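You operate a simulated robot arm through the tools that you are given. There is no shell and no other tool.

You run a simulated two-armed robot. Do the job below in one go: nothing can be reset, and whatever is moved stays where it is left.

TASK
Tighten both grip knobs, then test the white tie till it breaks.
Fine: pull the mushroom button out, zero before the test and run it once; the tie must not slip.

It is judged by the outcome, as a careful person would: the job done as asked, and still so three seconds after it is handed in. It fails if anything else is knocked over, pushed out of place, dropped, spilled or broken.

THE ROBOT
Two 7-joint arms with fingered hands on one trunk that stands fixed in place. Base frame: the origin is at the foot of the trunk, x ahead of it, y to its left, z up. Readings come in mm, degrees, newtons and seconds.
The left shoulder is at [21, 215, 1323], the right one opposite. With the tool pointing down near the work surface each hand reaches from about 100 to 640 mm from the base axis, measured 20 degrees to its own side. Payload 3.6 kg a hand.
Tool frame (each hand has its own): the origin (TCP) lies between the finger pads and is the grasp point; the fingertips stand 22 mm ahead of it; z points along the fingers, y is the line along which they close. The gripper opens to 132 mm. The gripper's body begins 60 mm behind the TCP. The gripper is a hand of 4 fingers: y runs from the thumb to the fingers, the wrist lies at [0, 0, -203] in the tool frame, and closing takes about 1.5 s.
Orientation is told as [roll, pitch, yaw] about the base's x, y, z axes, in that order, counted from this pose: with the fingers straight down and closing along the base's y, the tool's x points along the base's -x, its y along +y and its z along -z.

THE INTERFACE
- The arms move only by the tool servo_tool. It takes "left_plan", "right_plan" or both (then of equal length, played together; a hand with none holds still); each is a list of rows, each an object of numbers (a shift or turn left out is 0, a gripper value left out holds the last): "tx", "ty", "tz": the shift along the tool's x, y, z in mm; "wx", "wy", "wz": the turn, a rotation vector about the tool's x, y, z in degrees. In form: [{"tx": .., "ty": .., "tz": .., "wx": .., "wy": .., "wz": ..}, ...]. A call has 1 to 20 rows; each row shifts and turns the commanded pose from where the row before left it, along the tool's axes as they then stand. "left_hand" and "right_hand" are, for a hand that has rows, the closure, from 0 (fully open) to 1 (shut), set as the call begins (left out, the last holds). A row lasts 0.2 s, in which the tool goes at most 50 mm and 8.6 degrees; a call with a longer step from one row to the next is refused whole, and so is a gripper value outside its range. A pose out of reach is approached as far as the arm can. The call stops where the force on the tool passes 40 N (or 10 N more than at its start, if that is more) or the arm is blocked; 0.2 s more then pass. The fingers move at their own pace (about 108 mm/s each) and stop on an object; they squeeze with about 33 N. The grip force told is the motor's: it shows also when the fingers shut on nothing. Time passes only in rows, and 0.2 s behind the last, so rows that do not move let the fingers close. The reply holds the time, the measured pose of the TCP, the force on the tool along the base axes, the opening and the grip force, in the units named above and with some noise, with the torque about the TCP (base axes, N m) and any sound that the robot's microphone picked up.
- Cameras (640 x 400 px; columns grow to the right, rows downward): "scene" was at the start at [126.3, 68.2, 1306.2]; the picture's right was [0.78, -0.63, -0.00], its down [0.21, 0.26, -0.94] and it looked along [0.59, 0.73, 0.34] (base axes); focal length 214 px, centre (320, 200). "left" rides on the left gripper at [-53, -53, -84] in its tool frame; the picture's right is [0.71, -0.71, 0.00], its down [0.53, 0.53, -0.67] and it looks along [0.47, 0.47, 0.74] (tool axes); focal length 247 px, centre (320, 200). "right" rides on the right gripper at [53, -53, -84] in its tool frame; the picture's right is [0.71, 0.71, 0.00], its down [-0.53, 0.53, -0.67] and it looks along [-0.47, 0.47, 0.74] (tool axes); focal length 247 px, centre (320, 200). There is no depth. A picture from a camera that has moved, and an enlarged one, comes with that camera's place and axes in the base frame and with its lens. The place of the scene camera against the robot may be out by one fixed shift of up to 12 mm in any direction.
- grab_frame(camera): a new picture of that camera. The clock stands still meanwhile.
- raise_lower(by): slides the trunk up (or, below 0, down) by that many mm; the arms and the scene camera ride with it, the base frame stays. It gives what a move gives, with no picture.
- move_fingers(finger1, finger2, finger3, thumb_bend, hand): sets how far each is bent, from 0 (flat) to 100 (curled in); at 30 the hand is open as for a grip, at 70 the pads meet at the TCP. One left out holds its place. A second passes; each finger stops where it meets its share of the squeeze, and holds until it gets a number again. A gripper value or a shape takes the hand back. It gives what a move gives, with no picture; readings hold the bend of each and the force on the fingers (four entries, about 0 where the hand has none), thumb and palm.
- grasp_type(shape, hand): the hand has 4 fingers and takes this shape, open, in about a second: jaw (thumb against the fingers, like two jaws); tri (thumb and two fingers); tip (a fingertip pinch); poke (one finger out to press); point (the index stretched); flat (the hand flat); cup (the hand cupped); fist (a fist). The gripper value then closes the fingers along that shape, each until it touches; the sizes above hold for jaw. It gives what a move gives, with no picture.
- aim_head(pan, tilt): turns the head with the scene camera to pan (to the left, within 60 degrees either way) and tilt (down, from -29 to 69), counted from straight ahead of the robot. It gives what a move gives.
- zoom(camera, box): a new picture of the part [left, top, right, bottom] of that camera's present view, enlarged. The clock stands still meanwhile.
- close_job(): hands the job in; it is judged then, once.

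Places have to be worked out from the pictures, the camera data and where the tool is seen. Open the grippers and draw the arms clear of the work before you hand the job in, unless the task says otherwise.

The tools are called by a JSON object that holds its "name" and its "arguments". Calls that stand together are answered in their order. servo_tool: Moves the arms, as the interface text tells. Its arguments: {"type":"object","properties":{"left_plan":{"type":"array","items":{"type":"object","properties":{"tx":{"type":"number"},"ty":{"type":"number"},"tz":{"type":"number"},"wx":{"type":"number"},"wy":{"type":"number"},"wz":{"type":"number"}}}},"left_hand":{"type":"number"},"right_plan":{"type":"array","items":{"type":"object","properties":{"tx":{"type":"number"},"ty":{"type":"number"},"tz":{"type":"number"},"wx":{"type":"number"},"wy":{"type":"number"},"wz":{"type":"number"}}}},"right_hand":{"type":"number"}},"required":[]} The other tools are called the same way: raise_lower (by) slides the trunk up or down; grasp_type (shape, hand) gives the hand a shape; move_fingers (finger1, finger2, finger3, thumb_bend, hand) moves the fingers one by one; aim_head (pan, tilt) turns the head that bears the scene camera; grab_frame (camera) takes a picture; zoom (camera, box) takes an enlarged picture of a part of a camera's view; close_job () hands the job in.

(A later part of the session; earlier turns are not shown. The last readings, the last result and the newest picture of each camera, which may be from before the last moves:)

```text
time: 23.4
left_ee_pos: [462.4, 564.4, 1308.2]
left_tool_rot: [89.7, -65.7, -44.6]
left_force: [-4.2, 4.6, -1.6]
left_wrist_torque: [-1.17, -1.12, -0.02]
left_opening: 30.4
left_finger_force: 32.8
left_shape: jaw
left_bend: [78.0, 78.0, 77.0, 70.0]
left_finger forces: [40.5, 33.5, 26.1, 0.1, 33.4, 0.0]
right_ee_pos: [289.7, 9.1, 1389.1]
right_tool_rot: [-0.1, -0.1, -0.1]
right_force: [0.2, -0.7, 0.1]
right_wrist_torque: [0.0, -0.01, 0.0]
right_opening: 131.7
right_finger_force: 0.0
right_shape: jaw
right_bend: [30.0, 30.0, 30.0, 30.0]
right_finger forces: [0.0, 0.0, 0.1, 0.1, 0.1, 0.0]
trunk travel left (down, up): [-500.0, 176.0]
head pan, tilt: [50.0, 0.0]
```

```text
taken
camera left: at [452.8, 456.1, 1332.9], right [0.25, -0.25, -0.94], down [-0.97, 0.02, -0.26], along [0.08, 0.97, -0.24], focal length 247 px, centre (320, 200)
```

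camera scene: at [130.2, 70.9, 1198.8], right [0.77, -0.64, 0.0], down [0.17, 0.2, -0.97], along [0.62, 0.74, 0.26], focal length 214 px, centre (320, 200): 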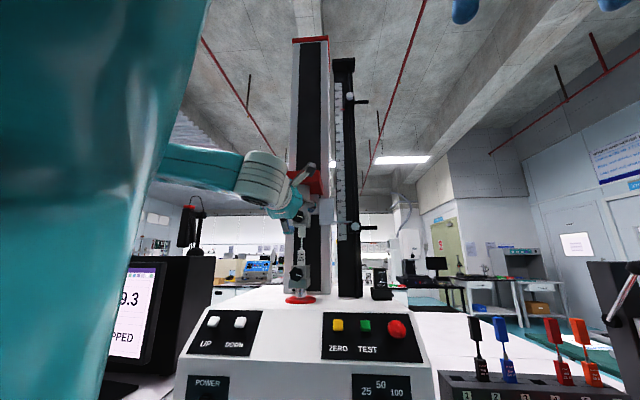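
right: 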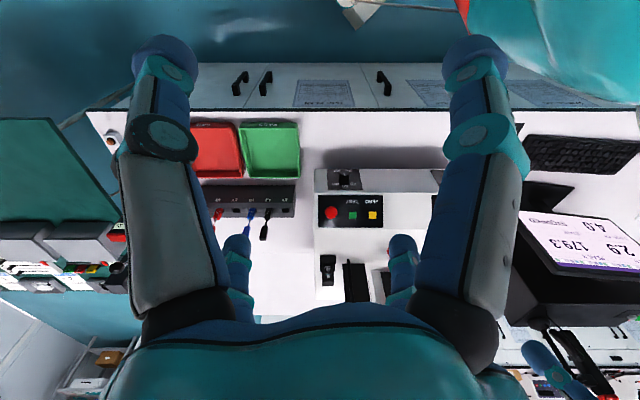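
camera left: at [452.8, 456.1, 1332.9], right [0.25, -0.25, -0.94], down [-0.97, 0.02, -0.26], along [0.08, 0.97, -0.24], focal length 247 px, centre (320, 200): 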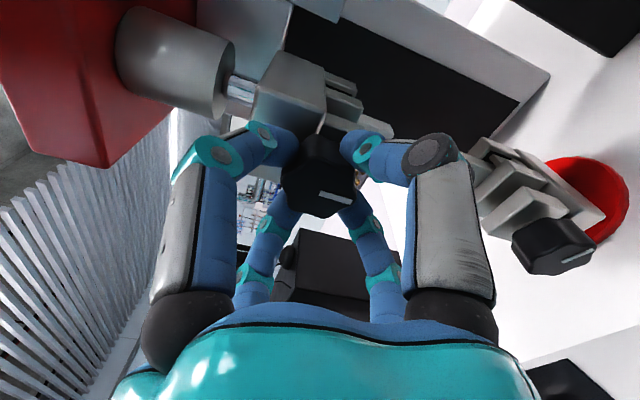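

Torque about the knob axis has risen to about 1.6 N·m — the grip is biting. I turn a little more in small steps to make it firm.

{"name": "servo_tool", "arguments": {"left_plan": [{"wz": 3}, {"wz": 3}]}}

{"name": "zoom", "arguments": {"camera": "left", "box": [250, 110, 390, 230]}}

```text
time: 24.0
left_ee_pos: [462.6, 564.6, 1308.7]
left_tool_rot: [89.8, -59.7, -44.8]
left_force: [-3.5, 4.6, -0.8]
left_wrist_torque: [-0.95, -1.0, 0.05]
left_opening: 30.2
left_finger_force: 33.3
left_shape: jaw
left_bend: [78.0, 78.0, 77.0, 70.0]
left_finger forces: [29.6, 33.1, 31.1, 0.0, 29.1, 0.0]
right_ee_pos: [288.7, 8.4, 1389.6]
right_tool_rot: [0.0, 0.0, 0.1]
right_force: [-0.4, -0.7, -0.4]
right_wrist_torque: [0.0, 0.01, 0.01]
right_opening: 132.0
right_finger_force: 0.2
right_shape: jaw
right_bend: [30.0, 30.0, 30.0, 30.0]
right_finger forces: [0.1, 0.0, 0.0, 0.1, 0.1, 0.0]
trunk travel left (down, up): [-500.0, 176.0]
head pan, tilt: [50.0, 0.0]
```

```text
3.33 times, centred on (320, 170) of left
camera zoom: at [454.8, 454.1, 1325.2], right [0.18, -0.18, -0.97], down [-0.98, 0.04, -0.19], along [0.07, 0.98, -0.17], focal length 823 px, centre (320, 300)
```

zoom: 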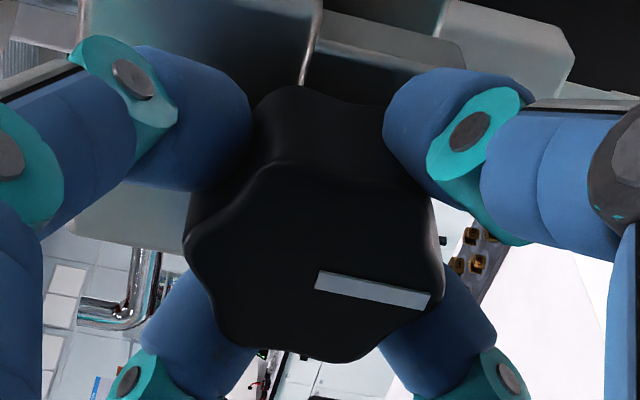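

The pointer now reads about 6 o'clock (turned ~74° from its start) and the fingers seem to be slipping slightly at ~1.4–1.6 N·m. I turn 9° more and compare whether the knob itself still moves.

{"name": "servo_tool", "arguments": {"left_plan": [{"wz": 3}, {"wz": 3}, {"wz": 3}]}}

{"name": "zoom", "arguments": {"camera": "left", "box": [250, 110, 390, 230]}}

```text
time: 24.8
left_ee_pos: [463.3, 564.1, 1307.4]
left_tool_rot: [90.0, -50.7, -44.7]
left_force: [-3.3, 3.8, -2.9]
left_wrist_torque: [-1.43, -1.41, 0.05]
left_opening: 30.0
left_finger_force: 32.9
left_shape: jaw
left_bend: [78.0, 78.0, 77.0, 70.0]
left_finger forces: [32.4, 36.7, 34.0, 0.0, 32.4, 0.1]
right_ee_pos: [289.7, 9.5, 1389.1]
right_tool_rot: [-0.1, 0.0, 0.0]
right_force: [-0.4, 0.3, -0.5]
right_wrist_torque: [0.0, 0.0, 0.02]
right_opening: 132.0
right_finger_force: 0.0
right_shape: jaw
right_bend: [30.0, 30.0, 30.0, 30.0]
right_finger forces: [0.0, 0.0, 0.1, 0.0, 0.0, 0.1]
trunk travel left (down, up): [-500.0, 176.0]
head pan, tilt: [50.0, 0.0]
```

```text
3.33 times, centred on (320, 170) of left
camera zoom: at [456.3, 452.6, 1313.7], right [0.07, -0.07, -0.99], down [-1.0, 0.05, -0.07], along [0.05, 1.0, -0.07], focal length 823 px, centre (320, 300)
```

zoom: 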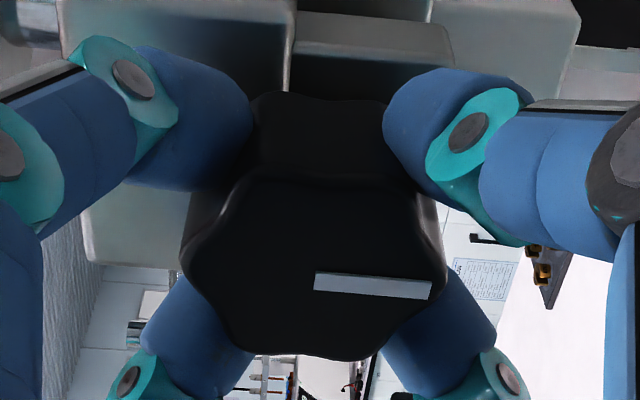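

The torque rose to about 2.0 N·m with the knob creeping another ~3°. I continue a little more to make it fully firm.

{"name": "servo_tool", "arguments": {"left_plan": [{"wz": 3}, {"wz": 3}, {"wz": 3}, {"wz": 3}]}}

{"name": "zoom", "arguments": {"camera": "left", "box": [250, 110, 390, 230]}}

```text
time: 25.8
left_ee_pos: [460.4, 565.6, 1309.9]
left_tool_rot: [90.1, -38.8, -44.9]
left_force: [-6.6, 12.3, 6.1]
left_wrist_torque: [-1.41, -1.46, 0.09]
left_opening: 30.6
left_finger_force: 32.9
left_shape: jaw
left_bend: [78.0, 78.0, 77.0, 70.0]
left_finger forces: [42.7, 33.8, 27.5, 0.0, 35.7, 0.0]
right_ee_pos: [286.7, 11.1, 1390.1]
right_tool_rot: [0.0, -0.1, 0.0]
right_force: [0.1, -0.3, -0.6]
right_wrist_torque: [0.0, -0.03, -0.03]
right_opening: 132.1
right_finger_force: 0.0
right_shape: jaw
right_bend: [30.0, 30.0, 30.0, 30.0]
right_finger forces: [0.0, 0.1, 0.0, 0.0, 0.0, 0.1]
trunk travel left (down, up): [-500.0, 176.0]
head pan, tilt: [50.0, 0.0]
```

```text
3.33 times, centred on (320, 170) of left
camera zoom: at [454.7, 454.0, 1299.5], right [-0.07, 0.08, -0.99], down [-1.0, 0.05, 0.08], along [0.05, 1.0, 0.07], focal length 823 px, centre (320, 300)
```

zoom: 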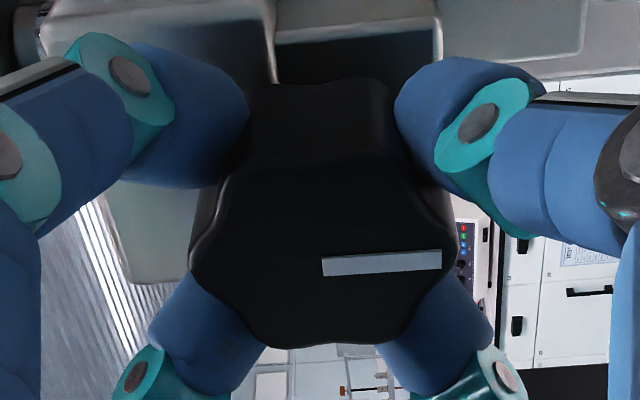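

The knob pointer has stopped at straight down while the fingers now slide at about 2 N·m, so the upper knob is at its stop and tight. I open the hand and back off.

{"name": "servo_tool", "arguments": {"left_plan": [{}, {}, {}, {}], "left_hand": 0.4}}

{"name": "servo_tool", "arguments": {"left_plan": [{"tz": -10}, {"tz": -10}, {"tz": -15}, {"tz": -15}, {"tz": -15}, {}]}}

{"name": "grab_frame", "arguments": {"camera": "left"}}

```text
time: 26.8
left_ee_pos: [464.2, 562.3, 1307.9]
left_tool_rot: [89.9, -38.5, -45.0]
left_force: [-0.4, 0.3, -0.6]
left_wrist_torque: [-0.02, -0.01, -0.01]
left_opening: 78.8
left_finger_force: 0.1
left_shape: jaw
left_bend: [32.0, 32.0, 32.0, 70.0]
left_finger forces: [0.1, 0.0, 0.0, 0.1, 0.1, 0.0]
right_ee_pos: [289.7, 8.0, 1388.9]
right_tool_rot: [0.0, 0.0, -0.1]
right_force: [0.5, -0.4, 0.0]
right_wrist_torque: [0.03, -0.03, 0.0]
right_opening: 131.8
right_finger_force: 0.0
right_shape: jaw
right_bend: [30.0, 30.0, 30.0, 30.0]
right_finger forces: [0.0, 0.0, 0.1, 0.1, 0.0, 0.0]
trunk travel left (down, up): [-500.0, 176.0]
head pan, tilt: [50.0, 0.0]
```

```text
time: 28.2
left_ee_pos: [418.0, 515.2, 1306.4]
left_tool_rot: [90.0, -38.5, -44.9]
left_force: [0.8, -0.8, 0.0]
left_wrist_torque: [0.0, 0.0, -0.02]
left_opening: 78.3
left_finger_force: 0.1
left_shape: jaw
left_bend: [32.0, 32.0, 32.0, 70.0]
left_finger forces: [0.0, 0.1, 0.0, 0.1, 0.1, 0.0]
right_ee_pos: [291.2, 9.5, 1389.2]
right_tool_rot: [0.1, 0.0, 0.0]
right_force: [0.0, 1.1, 0.3]
right_wrist_torque: [0.01, 0.0, 0.01]
right_opening: 131.7
right_finger_force: 0.0
right_shape: jaw
right_bend: [30.0, 30.0, 30.0, 30.0]
right_finger forces: [0.0, 0.0, 0.0, 0.0, 0.0, 0.1]
trunk travel left (down, up): [-500.0, 176.0]
head pan, tilt: [50.0, 0.0]
```

```text
taken
camera left: at [411.5, 405.1, 1297.3], right [-0.08, 0.08, -0.99], down [-1.0, 0.05, 0.08], along [0.06, 1.0, 0.07], focal length 247 px, centre (320, 200)
```

left: 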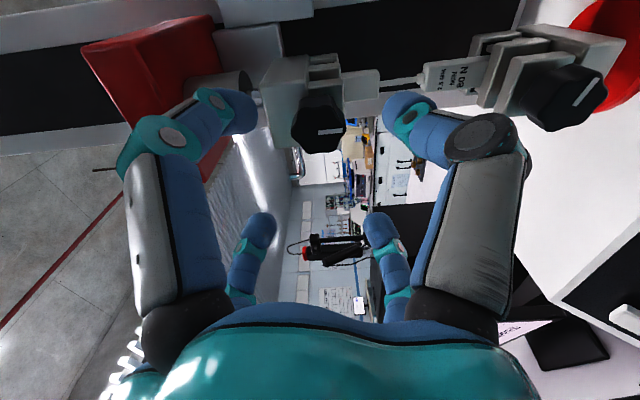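

The upper pointer stays straight down. Next I turn the wrist back to neutral, lower 150 mm to the lower knob at about z 1156, and pre-turn it counter-clockwise with the fingers narrowed so they stay clear of the deck.

{"name": "servo_tool", "arguments": {"left_plan": [{"wz": -8.55}, {"wz": -8.55}, {"wz": -8.55}, {"wz": -8.55}, {"wz": -8.55}, {"wz": -8.55}, {"tx": 30}, {"tx": 30}, {"tx": 30}, {"tx": 30}, {"tx": 30}, {}], "left_hand": 0.5}}

{"name": "grab_frame", "arguments": {"camera": "left"}}

{"name": "zoom", "arguments": {"camera": "left", "box": [240, 60, 440, 200]}}

{"name": "grab_frame", "arguments": {"camera": "scene"}}

```text
time: 30.8
left_ee_pos: [417.8, 516.3, 1156.9]
left_tool_rot: [93.1, -89.8, -48.0]
left_force: [-0.1, 0.4, 0.3]
left_wrist_torque: [0.0, 0.04, 0.01]
left_opening: 66.4
left_finger_force: 0.1
left_shape: jaw
left_bend: [36.0, 36.0, 36.0, 70.0]
left_finger forces: [0.1, 0.0, 0.0, 0.0, 0.1, 0.1]
right_ee_pos: [289.7, 8.3, 1389.9]
right_tool_rot: [0.1, -0.1, 0.1]
right_force: [0.3, 0.5, 0.9]
right_wrist_torque: [0.01, 0.0, 0.0]
right_opening: 132.0
right_finger_force: 0.0
right_shape: jaw
right_bend: [30.0, 30.0, 30.0, 30.0]
right_finger forces: [0.0, 0.1, 0.1, 0.0, 0.0, 0.1]
trunk travel left (down, up): [-500.0, 176.0]
head pan, tilt: [50.0, 0.0]
```

```text
taken
camera left: at [395.8, 420.3, 1209.5], right [0.5, -0.5, -0.71], down [-0.85, -0.1, -0.52], along [0.19, 0.86, -0.47], focal length 247 px, centre (320, 200)
```

left: 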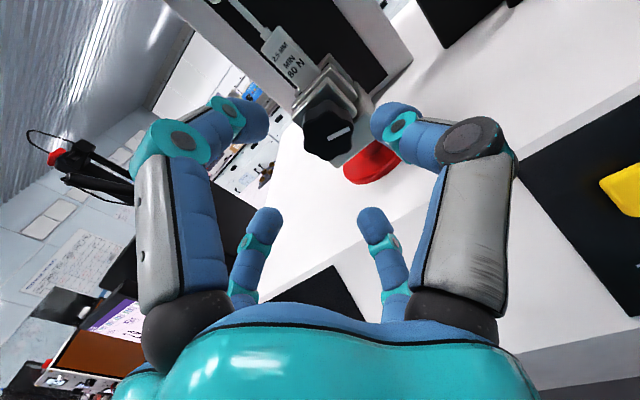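

```text
2.86 times, centred on (340, 130) of left
camera zoom: at [395.8, 420.3, 1209.5], right [0.5, -0.5, -0.71], down [-0.85, -0.1, -0.52], along [0.19, 0.86, -0.47], focal length 706 px, centre (263, 400)
```

zoom: 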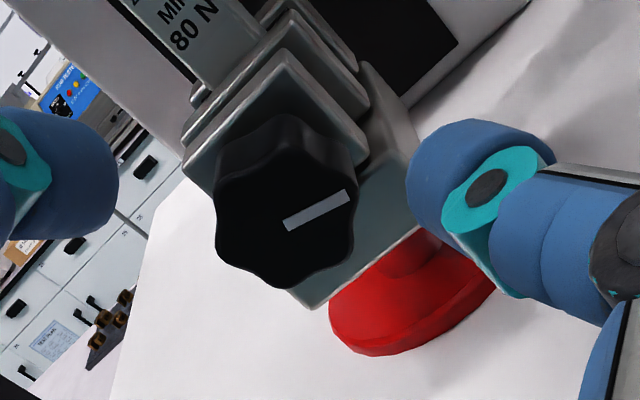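

```text
taken
camera scene: at [135.8, 78.1, 1176.5], right [0.77, -0.64, 0.0], down [0.0, 0.0, -1.0], along [0.64, 0.77, 0.0], focal length 214 px, centre (320, 200)
```

scene: 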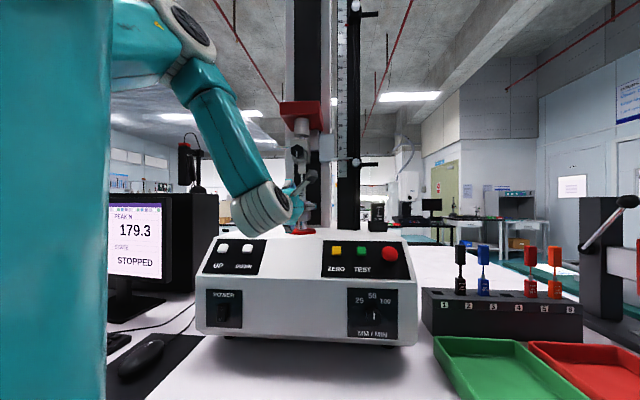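

The lower knob shows the same slack pointer as the upper one had. I pre-turn the hand counter-clockwise 47° here, which also gives a second camera position to triangulate the lower knob.

{"name": "servo_tool", "arguments": {"left_plan": [{"wz": -8}, {"wz": -8}, {"wz": -8}, {"wz": -8}, {"wz": -8}, {"wz": -8}, {}], "left_hand": 0.5}}

{"name": "zoom", "arguments": {"camera": "left", "box": [240, 60, 440, 200]}}

{"name": "grab_frame", "arguments": {"camera": "left"}}

```text
time: 32.4
left_ee_pos: [417.6, 516.5, 1156.7]
left_tool_rot: [-89.9, -42.1, 135.1]
left_force: [-0.1, 0.0, -0.3]
left_wrist_torque: [0.01, 0.02, 0.01]
left_opening: 66.6
left_finger_force: 0.0
left_shape: jaw
left_bend: [36.0, 36.0, 36.0, 70.0]
left_finger forces: [0.0, 0.1, 0.0, 0.1, 0.0, 0.1]
right_ee_pos: [290.6, 8.3, 1388.7]
right_tool_rot: [0.1, 0.0, 0.0]
right_force: [0.1, 0.3, 0.0]
right_wrist_torque: [-0.03, 0.0, -0.02]
right_opening: 131.7
right_finger_force: 0.1
right_shape: jaw
right_bend: [30.0, 30.0, 30.0, 30.0]
right_finger forces: [0.0, 0.1, 0.0, 0.0, 0.0, 0.0]
trunk travel left (down, up): [-500.0, 176.0]
head pan, tilt: [50.0, 0.0]
```

```text
2.86 times, centred on (340, 130) of left
camera zoom: at [355.3, 461.2, 1231.5], right [0.71, -0.71, 0.05], down [-0.45, -0.5, -0.74], along [0.55, 0.5, -0.67], focal length 706 px, centre (263, 400)
```

zoom: 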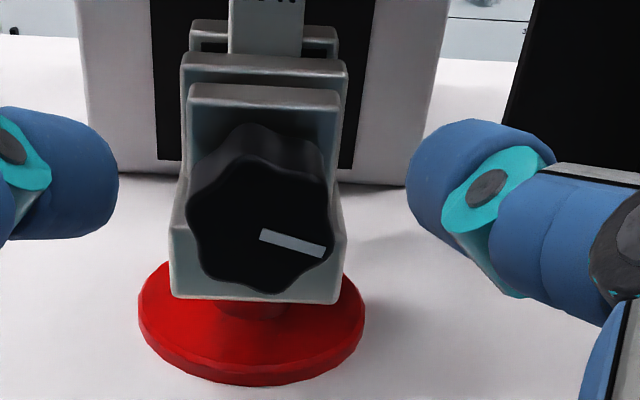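

```text
taken
camera left: at [355.3, 461.2, 1231.5], right [0.71, -0.71, 0.05], down [-0.45, -0.5, -0.74], along [0.55, 0.5, -0.67], focal length 247 px, centre (320, 200)
```

left: 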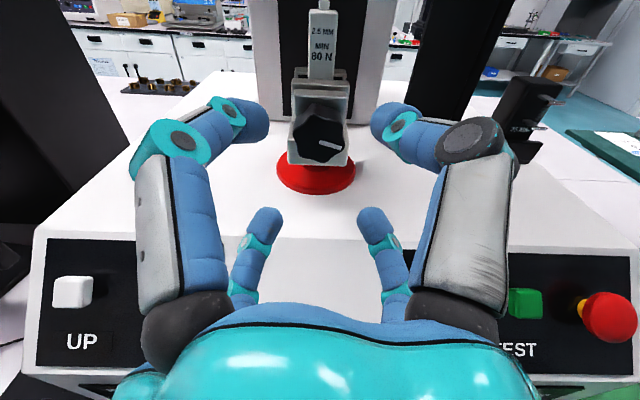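

Triangulating, the lower knob's face is near z 1150, lateral aligned, about 68 mm ahead of the TCP. I drop 6.4 mm, narrow the fingers a bit and advance 42 mm to check alignment.

{"name": "servo_tool", "arguments": {"left_plan": [{"tx": 4.3, "ty": 4.75}, {"tz": 14}, {"tz": 14}, {"tz": 14}, {}], "left_hand": 0.52}}

{"name": "grab_frame", "arguments": {"camera": "left"}}

{"name": "zoom", "arguments": {"camera": "scene", "box": [220, 140, 400, 260]}}

```text
time: 33.6
left_ee_pos: [448.7, 540.9, 1156.8]
left_tool_rot: [-89.7, -42.1, 135.2]
left_force: [0.6, 0.3, -0.5]
left_wrist_torque: [-0.01, -0.01, 0.0]
left_opening: 63.9
left_finger_force: 0.0
left_shape: jaw
left_bend: [37.0, 37.0, 37.0, 70.0]
left_finger forces: [0.0, 0.0, 0.1, 0.0, 0.1, 0.0]
left hand out of reach, approached as far as the arm can: row 3, 4
right_ee_pos: [290.0, 8.7, 1388.3]
right_tool_rot: [-0.1, 0.0, -0.2]
right_force: [0.2, -0.7, 0.1]
right_wrist_torque: [0.01, -0.01, 0.03]
right_opening: 132.2
right_finger_force: 0.1
right_shape: jaw
right_bend: [30.0, 30.0, 30.0, 30.0]
right_finger forces: [0.0, 0.0, 0.0, 0.1, 0.0, 0.1]
trunk travel left (down, up): [-500.0, 176.0]
head pan, tilt: [50.0, 0.0]
```

```text
taken
camera left: at [387.2, 484.7, 1231.2], right [0.71, -0.7, 0.05], down [-0.44, -0.51, -0.74], along [0.54, 0.51, -0.67], focal length 247 px, centre (320, 200)
```

left: 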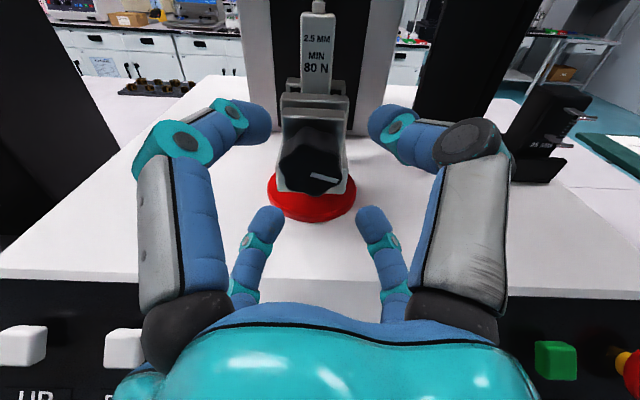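

```text
3.33 times, centred on (310, 200) of scene
camera zoom: at [136.3, 78.1, 1176.4], right [0.77, -0.64, 0.0], down [0.0, 0.0, -1.0], along [0.64, 0.77, 0.0], focal length 715 px, centre (353, 200)
```

zoom: 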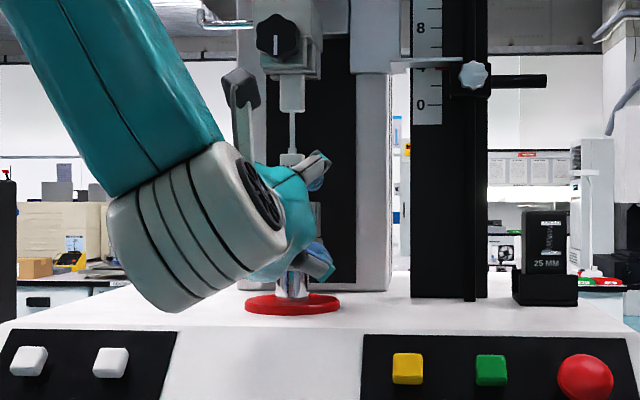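

Reach ran out because the forearm comes too steeply from above. I back off, raise the hand by 155 mm, then lower the trunk by the same amount so the arm has the posture it had at the upper knob.

{"name": "servo_tool", "arguments": {"left_plan": [{"tz": -15}, {"tz": -15}, {"tz": -15}, {"tx": -20.8, "ty": -23}, {"tx": -20.8, "ty": -23}, {"tx": -20.8, "ty": -23}, {"tx": -20.8, "ty": -23}, {"tx": -20.8, "ty": -23}, {}], "left_hand": 0.52}}

```text
time: 35.6
left_ee_pos: [417.0, 509.0, 1312.9]
left_tool_rot: [-89.9, -42.2, 135.0]
left_force: [-0.4, -0.4, -0.5]
left_wrist_torque: [0.0, 0.02, 0.02]
left_opening: 63.7
left_finger_force: 0.1
left_shape: jaw
left_bend: [37.0, 37.0, 37.0, 70.0]
left_finger forces: [0.1, 0.0, 0.1, 0.0, 0.0, 0.0]
right_ee_pos: [289.9, 8.5, 1388.8]
right_tool_rot: [0.0, 0.0, 0.0]
right_force: [-0.1, 0.6, -0.4]
right_wrist_torque: [0.03, -0.02, 0.01]
right_opening: 131.9
right_finger_force: 0.1
right_shape: jaw
right_bend: [30.0, 30.0, 30.0, 30.0]
right_finger forces: [0.0, 0.1, 0.1, 0.1, 0.0, 0.0]
trunk travel left (down, up): [-500.0, 176.0]
head pan, tilt: [50.0, 0.0]
```

{"name": "raise_lower", "arguments": {"by": -155}}

{"name": "grab_frame", "arguments": {"camera": "scene"}}

{"name": "grab_frame", "arguments": {"camera": "left"}}

```text
time: 37.4
left_ee_pos: [416.6, 508.4, 1157.7]
left_tool_rot: [-90.0, -42.2, 134.9]
left_force: [0.2, 0.2, 0.8]
left_wrist_torque: [-0.02, 0.0, 0.01]
left_opening: 63.8
left_finger_force: 0.2
left_shape: jaw
left_bend: [37.0, 37.0, 37.0, 70.0]
left_finger forces: [0.0, 0.1, 0.0, 0.0, 0.0, 0.1]
right_ee_pos: [289.3, 7.5, 1234.9]
right_tool_rot: [0.0, 0.0, 0.0]
right_force: [-0.2, -0.1, -0.1]
right_wrist_torque: [0.02, -0.01, 0.0]
right_opening: 132.0
right_finger_force: 0.1
right_shape: jaw
right_bend: [30.0, 30.0, 30.0, 30.0]
right_finger forces: [0.0, 0.1, 0.0, 0.0, 0.0, 0.0]
trunk travel left (down, up): [-345.0, 331.0]
head pan, tilt: [50.0, 0.0]
```

```text
taken
camera scene: at [137.8, 78.1, 1017.7], right [0.77, -0.64, 0.0], down [0.0, 0.0, -1.0], along [0.64, 0.77, 0.0], focal length 214 px, centre (320, 200)
```

scene: 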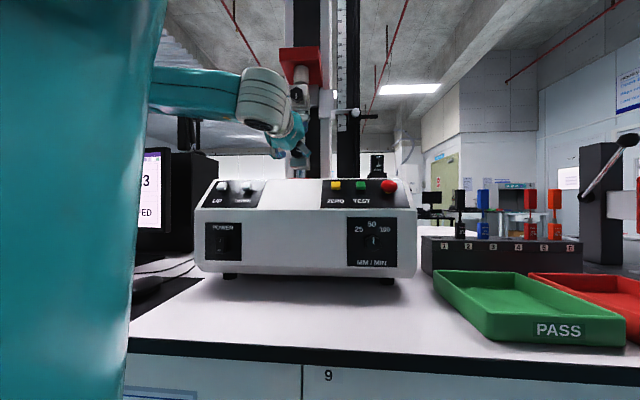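

```text
taken
camera left: at [354.6, 452.8, 1231.2], right [0.71, -0.71, 0.05], down [-0.45, -0.5, -0.74], along [0.55, 0.5, -0.67], focal length 247 px, centre (320, 200)
```

left: 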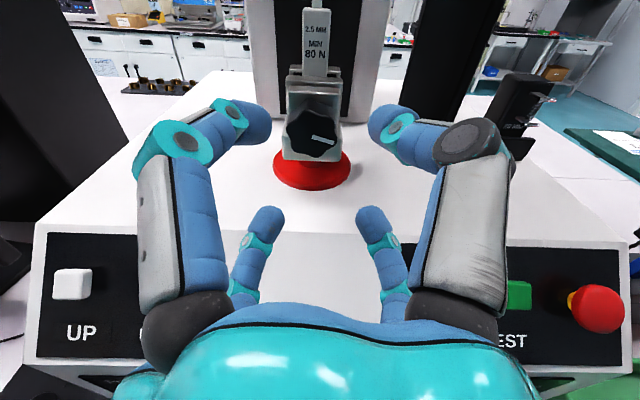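

The arm now has the good posture. I shift 5 mm left and 7.4 mm down to line up with the knob, and advance 45 mm.

{"name": "servo_tool", "arguments": {"left_plan": [{"tx": 1.25, "ty": 8.84}, {"tz": 15}, {"tz": 15}, {"tz": 15}, {}], "left_hand": 0.52}}

{"name": "zoom", "arguments": {"camera": "left", "box": [240, 80, 400, 200]}}

{"name": "zoom", "arguments": {"camera": "scene", "box": [230, 60, 390, 200]}}

```text
time: 38.6
left_ee_pos: [446.1, 543.2, 1148.4]
left_tool_rot: [-90.0, -42.2, 135.1]
left_force: [0.3, 0.3, 0.0]
left_wrist_torque: [0.03, 0.04, 0.0]
left_opening: 63.5
left_finger_force: 0.1
left_shape: jaw
left_bend: [37.0, 37.0, 37.0, 70.0]
left_finger forces: [0.0, 0.0, 0.1, 0.0, 0.1, 0.0]
right_ee_pos: [289.0, 8.3, 1233.9]
right_tool_rot: [0.0, 0.0, 0.0]
right_force: [0.0, 0.2, -0.1]
right_wrist_torque: [0.0, -0.03, -0.01]
right_opening: 131.7
right_finger_force: 0.0
right_shape: jaw
right_bend: [30.0, 30.0, 30.0, 30.0]
right_finger forces: [0.0, 0.0, 0.1, 0.0, 0.0, 0.1]
trunk travel left (down, up): [-345.0, 331.0]
head pan, tilt: [50.0, 0.0]
```

```text
3.33 times, centred on (320, 140) of left
camera zoom: at [383.1, 487.7, 1223.3], right [0.71, -0.71, 0.05], down [-0.45, -0.5, -0.74], along [0.55, 0.5, -0.67], focal length 823 px, centre (320, 400)
```

zoom: 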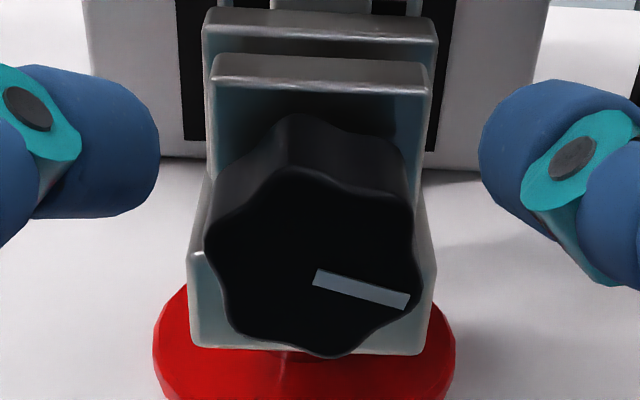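

```text
2.86 times, centred on (310, 130) of scene
camera zoom: at [138.0, 78.1, 1017.6], right [0.77, -0.64, 0.0], down [0.0, 0.0, -1.0], along [0.64, 0.77, 0.0], focal length 613 px, centre (349, 400)
```

zoom: 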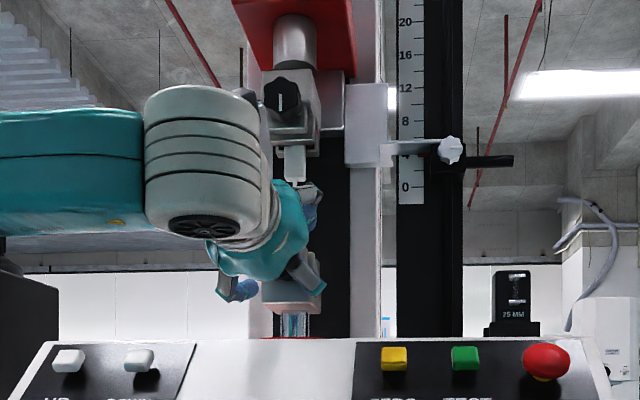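

The knob is centred to within about 2 mm. I advance 25 mm and close on it.

{"name": "servo_tool", "arguments": {"left_plan": [{"tz": 9}, {"tz": 8}, {"tz": 8}, {}]}}

{"name": "servo_tool", "arguments": {"left_plan": [{}, {}, {}, {}, {}, {}, {}], "left_hand": 1.0}}

{"name": "grab_frame", "arguments": {"camera": "left"}}

```text
time: 39.6
left_ee_pos: [462.8, 561.2, 1149.3]
left_tool_rot: [-89.9, -42.2, 135.0]
left_force: [0.5, -0.2, 0.1]
left_wrist_torque: [-0.02, -0.01, -0.01]
left_opening: 63.9
left_finger_force: 0.2
left_shape: jaw
left_bend: [37.0, 37.0, 37.0, 70.0]
left_finger forces: [0.0, 0.0, 0.1, 0.0, 0.0, 0.0]
right_ee_pos: [290.0, 8.7, 1234.2]
right_tool_rot: [0.0, 0.0, 0.0]
right_force: [0.2, 0.2, -0.1]
right_wrist_torque: [0.0, 0.01, -0.01]
right_opening: 131.5
right_finger_force: 0.1
right_shape: jaw
right_bend: [30.0, 30.0, 30.0, 30.0]
right_finger forces: [0.0, 0.0, 0.0, 0.1, 0.1, 0.0]
trunk travel left (down, up): [-345.0, 331.0]
head pan, tilt: [50.0, 0.0]
```

```text
time: 41.2
left_ee_pos: [464.0, 562.1, 1148.9]
left_tool_rot: [-89.9, -42.1, 135.0]
left_force: [3.4, 4.9, 3.5]
left_wrist_torque: [0.04, -0.09, 0.02]
left_opening: 30.5
left_finger_force: 33.2
left_shape: jaw
left_bend: [78.0, 78.0, 78.0, 70.0]
left_finger forces: [30.0, 29.1, 28.7, 0.1, 30.3, 0.0]
right_ee_pos: [290.8, 9.5, 1233.6]
right_tool_rot: [0.0, 0.1, 0.0]
right_force: [-0.3, -0.2, 0.9]
right_wrist_torque: [-0.02, -0.03, -0.03]
right_opening: 132.0
right_finger_force: 0.1
right_shape: jaw
right_bend: [30.0, 30.0, 30.0, 30.0]
right_finger forces: [0.0, 0.0, 0.0, 0.0, 0.1, 0.0]
trunk travel left (down, up): [-345.0, 331.0]
head pan, tilt: [50.0, 0.0]
```

```text
taken
camera left: at [401.3, 506.1, 1223.3], right [0.71, -0.71, 0.05], down [-0.45, -0.5, -0.74], along [0.55, 0.5, -0.67], focal length 247 px, centre (320, 200)
```

left: 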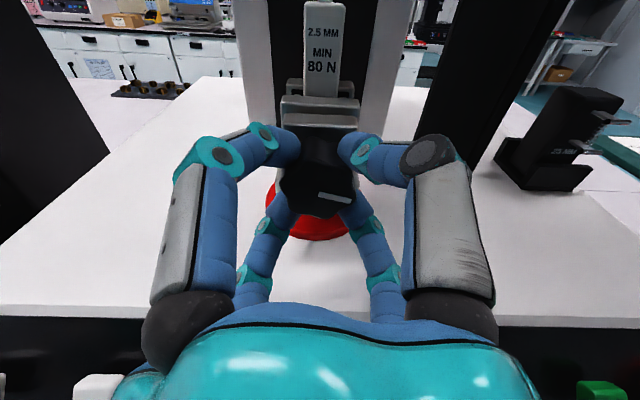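

Gripped with a small reaction only. I turn clockwise in steps of 28°, watching torque.

{"name": "servo_tool", "arguments": {"left_plan": [{"wz": 7}, {"wz": 7}, {"wz": 7}, {"wz": 7}]}}

{"name": "servo_tool", "arguments": {"left_plan": [{"wz": 7}, {"wz": 7}, {"wz": 7}, {"wz": 7}]}}

{"name": "zoom", "arguments": {"camera": "left", "box": [250, 110, 390, 230]}}

```text
time: 42.2
left_ee_pos: [464.4, 563.5, 1149.1]
left_tool_rot: [-89.7, -70.3, 134.7]
left_force: [3.0, 3.1, 4.1]
left_wrist_torque: [0.05, -0.06, -0.01]
left_opening: 30.2
left_finger_force: 32.7
left_shape: jaw
left_bend: [78.0, 78.0, 78.0, 70.0]
left_finger forces: [30.0, 29.5, 28.8, 0.0, 29.6, 0.1]
right_ee_pos: [290.0, 8.8, 1234.8]
right_tool_rot: [0.0, 0.1, -0.1]
right_force: [-1.1, -0.1, 0.2]
right_wrist_torque: [0.01, 0.0, -0.02]
right_opening: 132.1
right_finger_force: 0.2
right_shape: jaw
right_bend: [30.0, 30.0, 30.0, 30.0]
right_finger forces: [0.0, 0.0, 0.1, 0.0, 0.0, 0.0]
trunk travel left (down, up): [-345.0, 331.0]
head pan, tilt: [50.0, 0.0]
```

```text
time: 43.2
left_ee_pos: [462.6, 562.7, 1149.2]
left_tool_rot: [89.5, -81.8, -44.4]
left_force: [4.3, 4.4, 3.2]
left_wrist_torque: [0.05, -0.06, -0.02]
left_opening: 30.0
left_finger_force: 33.6
left_shape: jaw
left_bend: [78.0, 78.0, 78.0, 70.0]
left_finger forces: [29.8, 30.2, 29.0, 0.0, 29.5, 0.0]
right_ee_pos: [290.6, 8.9, 1233.5]
right_tool_rot: [0.0, 0.1, 0.0]
right_force: [-0.9, 0.1, 0.4]
right_wrist_torque: [0.06, 0.01, -0.02]
right_opening: 131.9
right_finger_force: 0.1
right_shape: jaw
right_bend: [30.0, 30.0, 30.0, 30.0]
right_finger forces: [0.0, 0.0, 0.0, 0.0, 0.0, 0.1]
trunk travel left (down, up): [-345.0, 331.0]
head pan, tilt: [50.0, 0.0]
```

```text
3.33 times, centred on (320, 170) of left
camera zoom: at [446.3, 461.2, 1192.8], right [0.42, -0.42, -0.8], down [-0.89, -0.05, -0.44], along [0.15, 0.9, -0.4], focal length 823 px, centre (320, 300)
```

zoom: 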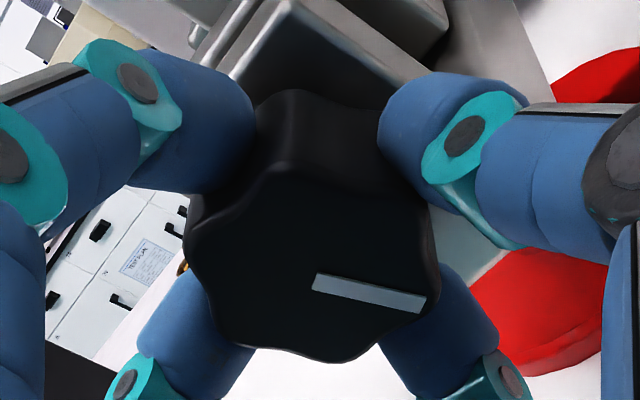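

The knob follows freely and its pointer is about 20° short of straight down. I continue in smaller steps.

{"name": "servo_tool", "arguments": {"left_plan": [{"wz": 6}, {"wz": 6}, {"wz": 6}, {"wz": 6}]}}

{"name": "servo_tool", "arguments": {"left_plan": [{"wz": 4}, {"wz": 4}, {"wz": 4}]}}

{"name": "zoom", "arguments": {"camera": "left", "box": [250, 110, 390, 230]}}

```text
time: 44.2
left_ee_pos: [463.3, 562.5, 1148.8]
left_tool_rot: [89.8, -57.8, -44.9]
left_force: [1.5, 5.5, 2.2]
left_wrist_torque: [-0.52, -0.56, -0.01]
left_opening: 30.1
left_finger_force: 33.3
left_shape: jaw
left_bend: [78.0, 78.0, 78.0, 70.0]
left_finger forces: [29.1, 29.7, 29.0, 0.1, 29.5, 0.0]
right_ee_pos: [290.5, 9.9, 1234.9]
right_tool_rot: [0.0, 0.1, 0.0]
right_force: [0.1, -0.4, 0.0]
right_wrist_torque: [0.0, 0.01, 0.03]
right_opening: 132.1
right_finger_force: 0.1
right_shape: jaw
right_bend: [30.0, 30.0, 30.0, 30.0]
right_finger forces: [0.1, 0.0, 0.0, 0.0, 0.0, 0.1]
trunk travel left (down, up): [-345.0, 331.0]
head pan, tilt: [50.0, 0.0]
```

```text
time: 45.0
left_ee_pos: [462.5, 561.6, 1148.7]
left_tool_rot: [89.7, -45.8, -44.7]
left_force: [0.7, 3.1, -2.8]
left_wrist_torque: [-1.06, -1.09, 0.0]
left_opening: 30.2
left_finger_force: 33.1
left_shape: jaw
left_bend: [78.0, 78.0, 78.0, 70.0]
left_finger forces: [32.5, 38.8, 32.0, 0.0, 25.5, 0.0]
right_ee_pos: [289.9, 9.1, 1234.7]
right_tool_rot: [-0.1, -0.1, 0.0]
right_force: [0.2, -0.6, -0.5]
right_wrist_torque: [-0.04, -0.03, 0.03]
right_opening: 132.1
right_finger_force: 0.0
right_shape: jaw
right_bend: [30.0, 30.0, 30.0, 30.0]
right_finger forces: [0.0, 0.1, 0.1, 0.1, 0.1, 0.0]
trunk travel left (down, up): [-345.0, 331.0]
head pan, tilt: [50.0, 0.0]
```

```text
3.33 times, centred on (320, 170) of left
camera zoom: at [456.5, 451.1, 1148.1], right [0.01, -0.01, -1.0], down [-1.0, 0.05, -0.01], along [0.05, 1.0, -0.01], focal length 823 px, centre (320, 300)
```

zoom: 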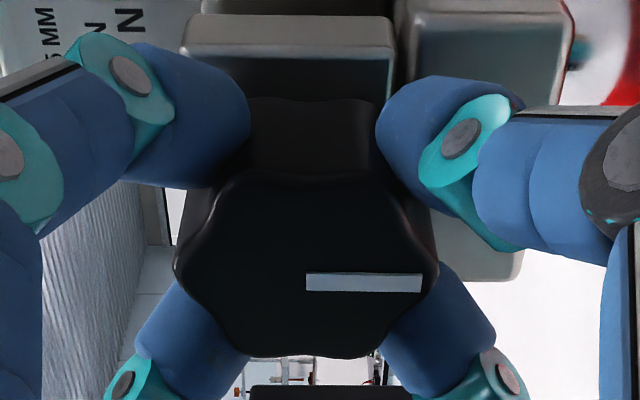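

The lower pointer has reached straight down too, with torque at about 1.5 N·m. I press on a bit to reach the same 2 N·m as on the upper knob.

{"name": "servo_tool", "arguments": {"left_plan": [{"wz": 3}, {"wz": 3}, {"wz": 3}]}}

{"name": "zoom", "arguments": {"camera": "left", "box": [250, 110, 390, 230]}}

```text
time: 45.8
left_ee_pos: [463.3, 562.6, 1148.9]
left_tool_rot: [89.7, -36.7, -44.8]
left_force: [-3.6, 2.8, -9.6]
left_wrist_torque: [-0.99, -0.83, 0.08]
left_opening: 29.5
left_finger_force: 33.2
left_shape: jaw
left_bend: [78.0, 78.0, 78.0, 70.0]
left_finger forces: [29.0, 30.0, 32.9, 0.0, 33.1, 0.1]
right_ee_pos: [290.6, 10.9, 1233.8]
right_tool_rot: [-0.1, -0.1, 0.0]
right_force: [0.3, 0.3, 0.9]
right_wrist_torque: [0.02, 0.0, 0.0]
right_opening: 131.9
right_finger_force: 0.0
right_shape: jaw
right_bend: [30.0, 30.0, 30.0, 30.0]
right_finger forces: [0.1, 0.0, 0.0, 0.0, 0.0, 0.1]
trunk travel left (down, up): [-345.0, 331.0]
head pan, tilt: [50.0, 0.0]
```

```text
3.33 times, centred on (320, 170) of left
camera zoom: at [455.9, 451.8, 1136.5], right [-0.1, 0.1, -0.99], down [-0.99, 0.05, 0.11], along [0.06, 0.99, 0.09], focal length 823 px, centre (320, 300)
```

zoom: 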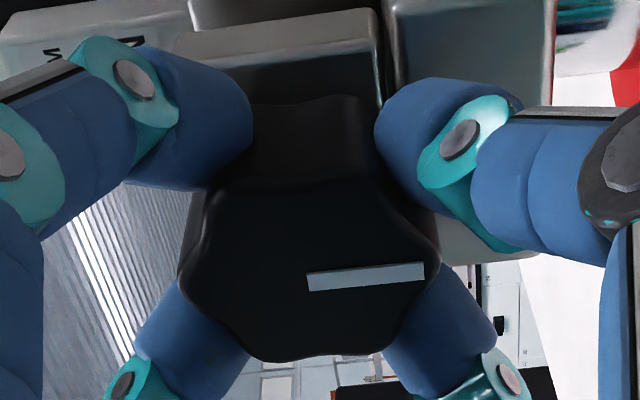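

The lower knob stays at straight down while the fingers slide, so it is at its stop too. I open, back off and check both knobs.

{"name": "servo_tool", "arguments": {"left_plan": [{}, {}, {}, {}], "left_hand": 0.5}}

{"name": "servo_tool", "arguments": {"left_plan": [{"tz": -10}, {"tz": -10}, {"tz": -15}, {"tz": -20}, {"tz": -20}, {}]}}

{"name": "grab_frame", "arguments": {"camera": "left"}}

{"name": "zoom", "arguments": {"camera": "scene", "box": [230, 60, 390, 200]}}

```text
time: 46.8
left_ee_pos: [462.4, 562.4, 1150.3]
left_tool_rot: [90.0, -36.9, -44.9]
left_force: [-0.2, -0.3, -0.2]
left_wrist_torque: [-0.05, -0.01, -0.03]
left_opening: 65.4
left_finger_force: 0.0
left_shape: jaw
left_bend: [36.0, 36.0, 36.0, 70.0]
left_finger forces: [0.0, 0.1, 0.0, 0.1, 0.0, 0.1]
right_ee_pos: [289.9, 8.0, 1235.2]
right_tool_rot: [0.0, 0.0, 0.0]
right_force: [-0.7, 0.8, 0.6]
right_wrist_torque: [0.04, -0.01, -0.01]
right_opening: 131.7
right_finger_force: 0.1
right_shape: jaw
right_bend: [30.0, 30.0, 30.0, 30.0]
right_finger forces: [0.0, 0.1, 0.0, 0.0, 0.0, 0.1]
trunk travel left (down, up): [-345.0, 331.0]
head pan, tilt: [50.0, 0.0]
```

```text
time: 48.2
left_ee_pos: [410.9, 508.6, 1151.4]
left_tool_rot: [89.9, -36.8, -44.8]
left_force: [0.4, 0.6, 0.4]
left_wrist_torque: [0.02, 0.01, 0.02]
left_opening: 65.5
left_finger_force: 0.1
left_shape: jaw
left_bend: [36.0, 36.0, 36.0, 70.0]
left_finger forces: [0.1, 0.1, 0.1, 0.0, 0.0, 0.0]
right_ee_pos: [290.8, 8.7, 1235.0]
right_tool_rot: [0.0, -0.1, -0.1]
right_force: [0.2, 0.8, -0.1]
right_wrist_torque: [0.05, -0.02, 0.01]
right_opening: 132.0
right_finger_force: 0.0
right_shape: jaw
right_bend: [30.0, 30.0, 30.0, 30.0]
right_finger forces: [0.0, 0.1, 0.1, 0.0, 0.0, 0.1]
trunk travel left (down, up): [-345.0, 331.0]
head pan, tilt: [50.0, 0.0]
```

```text
taken
camera left: at [403.3, 397.5, 1138.3], right [-0.1, 0.1, -0.99], down [-0.99, 0.05, 0.11], along [0.06, 0.99, 0.09], focal length 247 px, centre (320, 200)
```

left: 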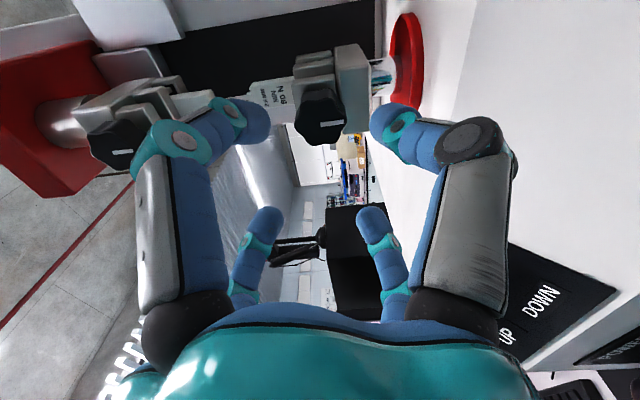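

```text
2.86 times, centred on (310, 130) of scene
camera zoom: at [138.1, 78.2, 1017.5], right [0.77, -0.64, 0.0], down [0.0, 0.0, -1.0], along [0.64, 0.77, 0.0], focal length 613 px, centre (349, 400)
```

zoom: 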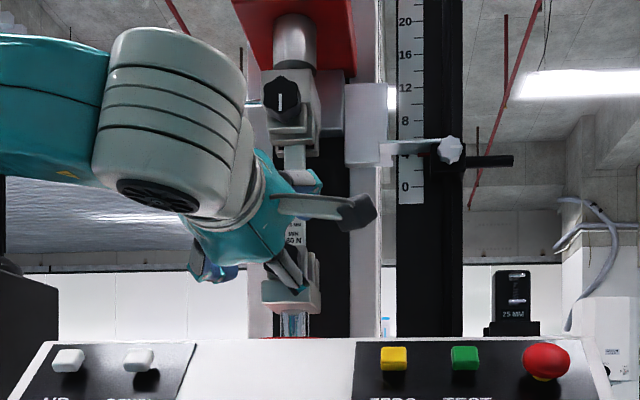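

Both pointers are vertical, so both grips are tight. Next the mushroom button: I back the hand off, rotate to neutral, move up and right over the panel, and pitch 45° down to look along the panel's normal.

{"name": "servo_tool", "arguments": {"left_plan": [{"wz": -7.6, "tz": -13}, {"wz": -7.6, "tz": -13}, {"wz": -7.6, "tz": -13}, {"wz": -7.6, "tz": -13}, {"wz": -7.6, "tz": -13}, {"wz": -7.6, "tz": -13}, {"wz": -7.6, "tz": -13}, {"tx": -20, "ty": -35}, {"tx": -20, "ty": -35}, {"tx": -20, "ty": -35}, {"tx": -20, "ty": -35}, {"tx": -15, "ty": -40}, {"ty": -30}, {}], "left_hand": 0.3}}

{"name": "grab_frame", "arguments": {"camera": "scene"}}

```text
time: 51.2
left_ee_pos: [493.6, 345.0, 1237.2]
left_tool_rot: [91.4, -86.7, -46.4]
left_force: [0.6, 0.0, 0.1]
left_wrist_torque: [0.02, 0.01, -0.02]
left_opening: 92.1
left_finger_force: 0.0
left_shape: jaw
left_bend: [28.0, 28.0, 28.0, 65.0]
left_finger forces: [0.1, 0.0, 0.1, 0.0, 0.0, 0.1]
left hand out of reach, approached as far as the arm can: row 3, 4, 5, 6, 7, 12, 13
right_ee_pos: [290.1, 8.4, 1234.5]
right_tool_rot: [0.0, 0.0, 0.0]
right_force: [0.1, -0.5, 0.7]
right_wrist_torque: [0.01, 0.0, 0.0]
right_opening: 132.1
right_finger_force: 0.3
right_shape: jaw
right_bend: [30.0, 30.0, 30.0, 30.0]
right_finger forces: [0.1, 0.0, 0.0, 0.0, 0.1, 0.0]
trunk travel left (down, up): [-345.0, 331.0]
head pan, tilt: [50.0, 0.0]
```

```text
taken
camera scene: at [138.2, 78.0, 1017.5], right [0.77, -0.64, 0.0], down [0.0, 0.0, -1.0], along [0.64, 0.77, 0.0], focal length 214 px, centre (320, 200)
```

scene: 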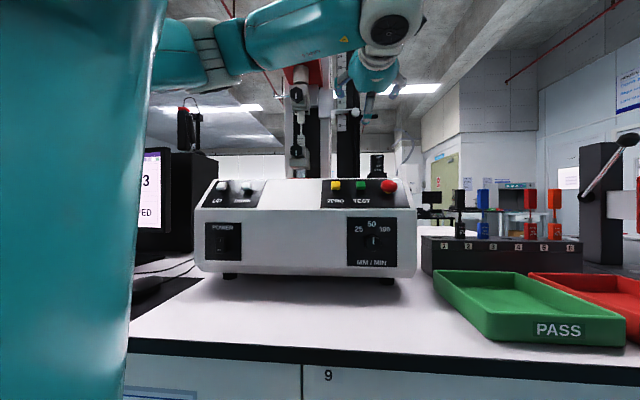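

The hand is at ahead 593, right of centre, clear of everything. I pitch it down 45° and look at the panel through the wrist camera.

{"name": "servo_tool", "arguments": {"left_plan": [{"wy": 7.5}, {"wy": 7.5}, {"wy": 7.5}, {"wy": 7.5}, {"wy": 7.5}, {"wy": 7.5}, {}], "left_hand": 0.3}}

{"name": "grab_frame", "arguments": {"camera": "left"}}

{"name": "grab_frame", "arguments": {"camera": "scene"}}

```text
time: 52.8
left_ee_pos: [477.4, 363.5, 1233.0]
left_tool_rot: [4.5, -44.9, 41.7]
left_force: [0.0, 0.6, 0.6]
left_wrist_torque: [-0.04, 0.01, 0.01]
left_opening: 92.1
left_finger_force: 0.0
left_shape: jaw
left_bend: [28.0, 28.0, 28.0, 65.0]
left_finger forces: [0.1, 0.0, 0.1, 0.0, 0.0, 0.0]
left hand out of reach, approached as far as the arm can: row 2, 4, 6
right_ee_pos: [290.8, 8.9, 1235.0]
right_tool_rot: [-0.1, 0.1, 0.0]
right_force: [-0.3, 0.3, 0.4]
right_wrist_torque: [0.0, -0.01, 0.05]
right_opening: 132.1
right_finger_force: 0.1
right_shape: jaw
right_bend: [30.0, 30.0, 30.0, 30.0]
right_finger forces: [0.0, 0.1, 0.0, 0.0, 0.1, 0.1]
trunk travel left (down, up): [-345.0, 331.0]
head pan, tilt: [50.0, 0.0]
```

```text
taken
camera left: at [502.5, 307.6, 1324.5], right [0.13, -0.83, -0.54], down [-0.96, -0.23, 0.13], along [-0.23, 0.5, -0.83], focal length 247 px, centre (320, 200)
```

left: 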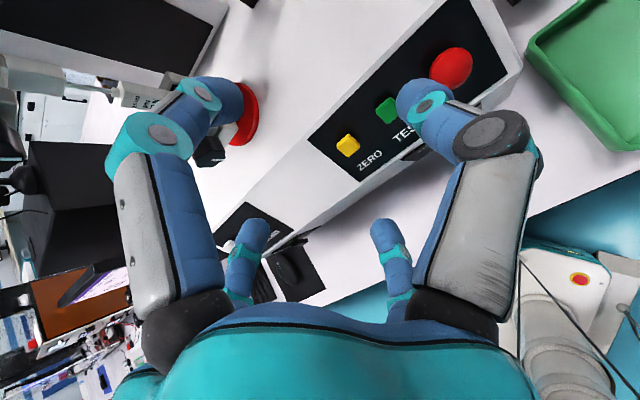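

```text
taken
camera scene: at [138.2, 78.2, 1017.5], right [0.77, -0.64, 0.0], down [0.0, 0.0, -1.0], along [0.64, 0.77, 0.0], focal length 214 px, centre (320, 200)
```

scene: 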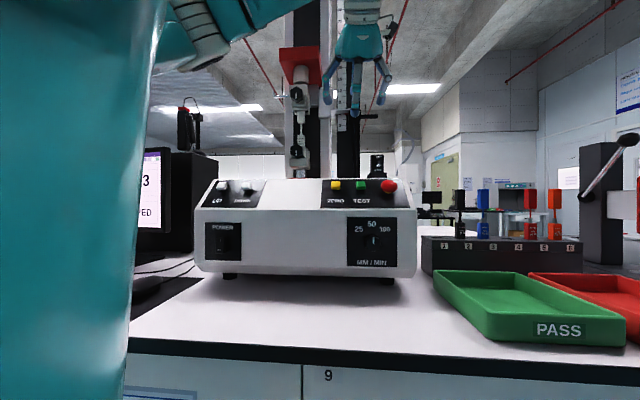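

The mushroom is visible at upper right; its ray hits about [584, 350, 1050]. I zoom for detail of the button, panel edges and slope.

{"name": "zoom", "arguments": {"camera": "left", "box": [300, 0, 540, 180]}}

{"name": "zoom", "arguments": {"camera": "scene", "box": [310, 160, 430, 240]}}

```text
2.22 times, centred on (420, 90) of left
camera zoom: at [502.5, 307.6, 1324.5], right [0.13, -0.83, -0.54], down [-0.96, -0.23, 0.13], along [-0.23, 0.5, -0.83], focal length 549 px, centre (98, 444)
```

zoom: 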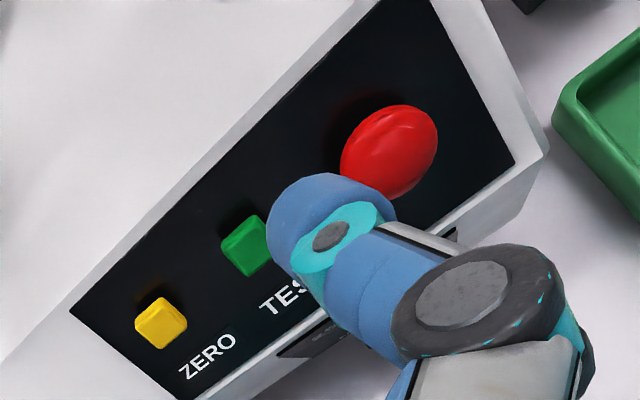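

```text
5.00 times, centred on (370, 200) of scene
camera zoom: at [138.2, 78.2, 1017.5], right [0.77, -0.64, 0.0], down [0.0, 0.0, -1.0], along [0.64, 0.77, 0.0], focal length 1072 px, centre (70, 200)
```

zoom: 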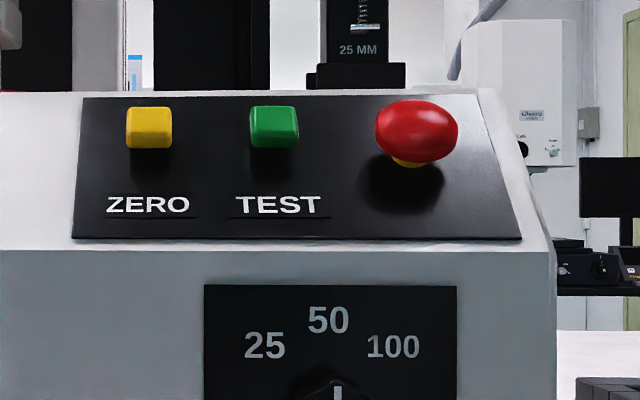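

Both views put the panel at a 45° slope (lower edge ahead≈649, upper≈720), with the mushroom head standing about 26 mm off it near ahead 662, lateral 160–166, z≈1046. I square the hand to the panel normal and move to about 80 mm off the button.

{"name": "servo_tool", "arguments": {"left_plan": [{"wx": 2.2, "wy": -0.2, "wz": -2.3}, {"tx": 21.4, "ty": -20.5, "tz": 25}, {"tx": 21.4, "ty": -20.5, "tz": 25}, {"tx": 21.4, "ty": -20.5, "tz": 25}, {"tx": 21.4, "ty": -20.5, "tz": 25}, {}], "left_hand": 0.4}}

{"name": "grab_frame", "arguments": {"camera": "left"}}

{"name": "grab_frame", "arguments": {"camera": "scene"}}

```text
time: 54.2
left_ee_pos: [520.8, 354.2, 1119.6]
left_tool_rot: [0.0, -45.4, 45.0]
left_force: [-0.4, 0.0, -0.1]
left_wrist_torque: [0.03, 0.01, 0.01]
left_opening: 79.6
left_finger_force: 0.0
left_shape: jaw
left_bend: [32.0, 32.0, 32.0, 70.0]
left_finger forces: [0.1, 0.1, 0.0, 0.0, 0.0, 0.0]
left hand out of reach, approached as far as the arm can: row 3, 4, 5
right_ee_pos: [291.0, 8.0, 1234.6]
right_tool_rot: [0.0, 0.0, -0.1]
right_force: [0.3, -0.6, -0.6]
right_wrist_torque: [-0.02, -0.01, 0.02]
right_opening: 131.8
right_finger_force: 0.0
right_shape: jaw
right_bend: [30.0, 30.0, 30.0, 30.0]
right_finger forces: [0.0, 0.1, 0.1, 0.0, 0.0, 0.0]
trunk travel left (down, up): [-345.0, 331.0]
head pan, tilt: [50.0, 0.0]
```

```text
taken
camera left: at [543.0, 302.2, 1214.0], right [0.15, -0.85, -0.5], down [-0.97, -0.23, 0.1], along [-0.2, 0.47, -0.86], focal length 247 px, centre (320, 200)
```

left: 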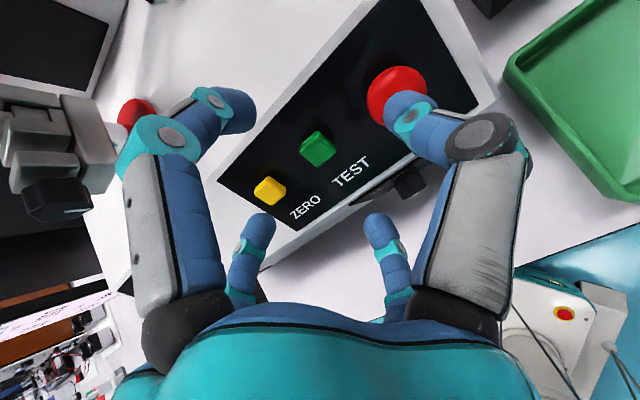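

```text
taken
camera scene: at [138.1, 78.3, 1017.6], right [0.77, -0.64, 0.0], down [0.0, 0.0, -1.0], along [0.64, 0.77, 0.0], focal length 214 px, centre (320, 200)
```

scene: 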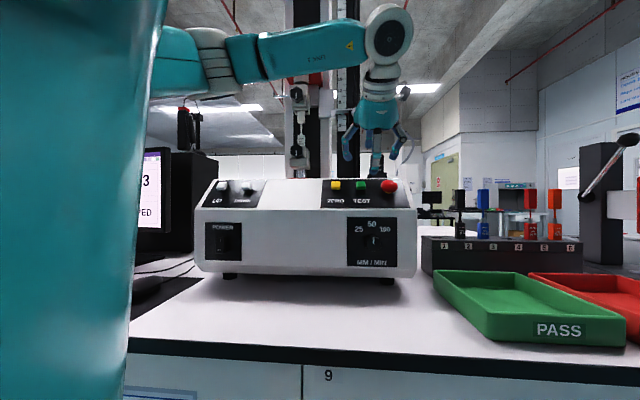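

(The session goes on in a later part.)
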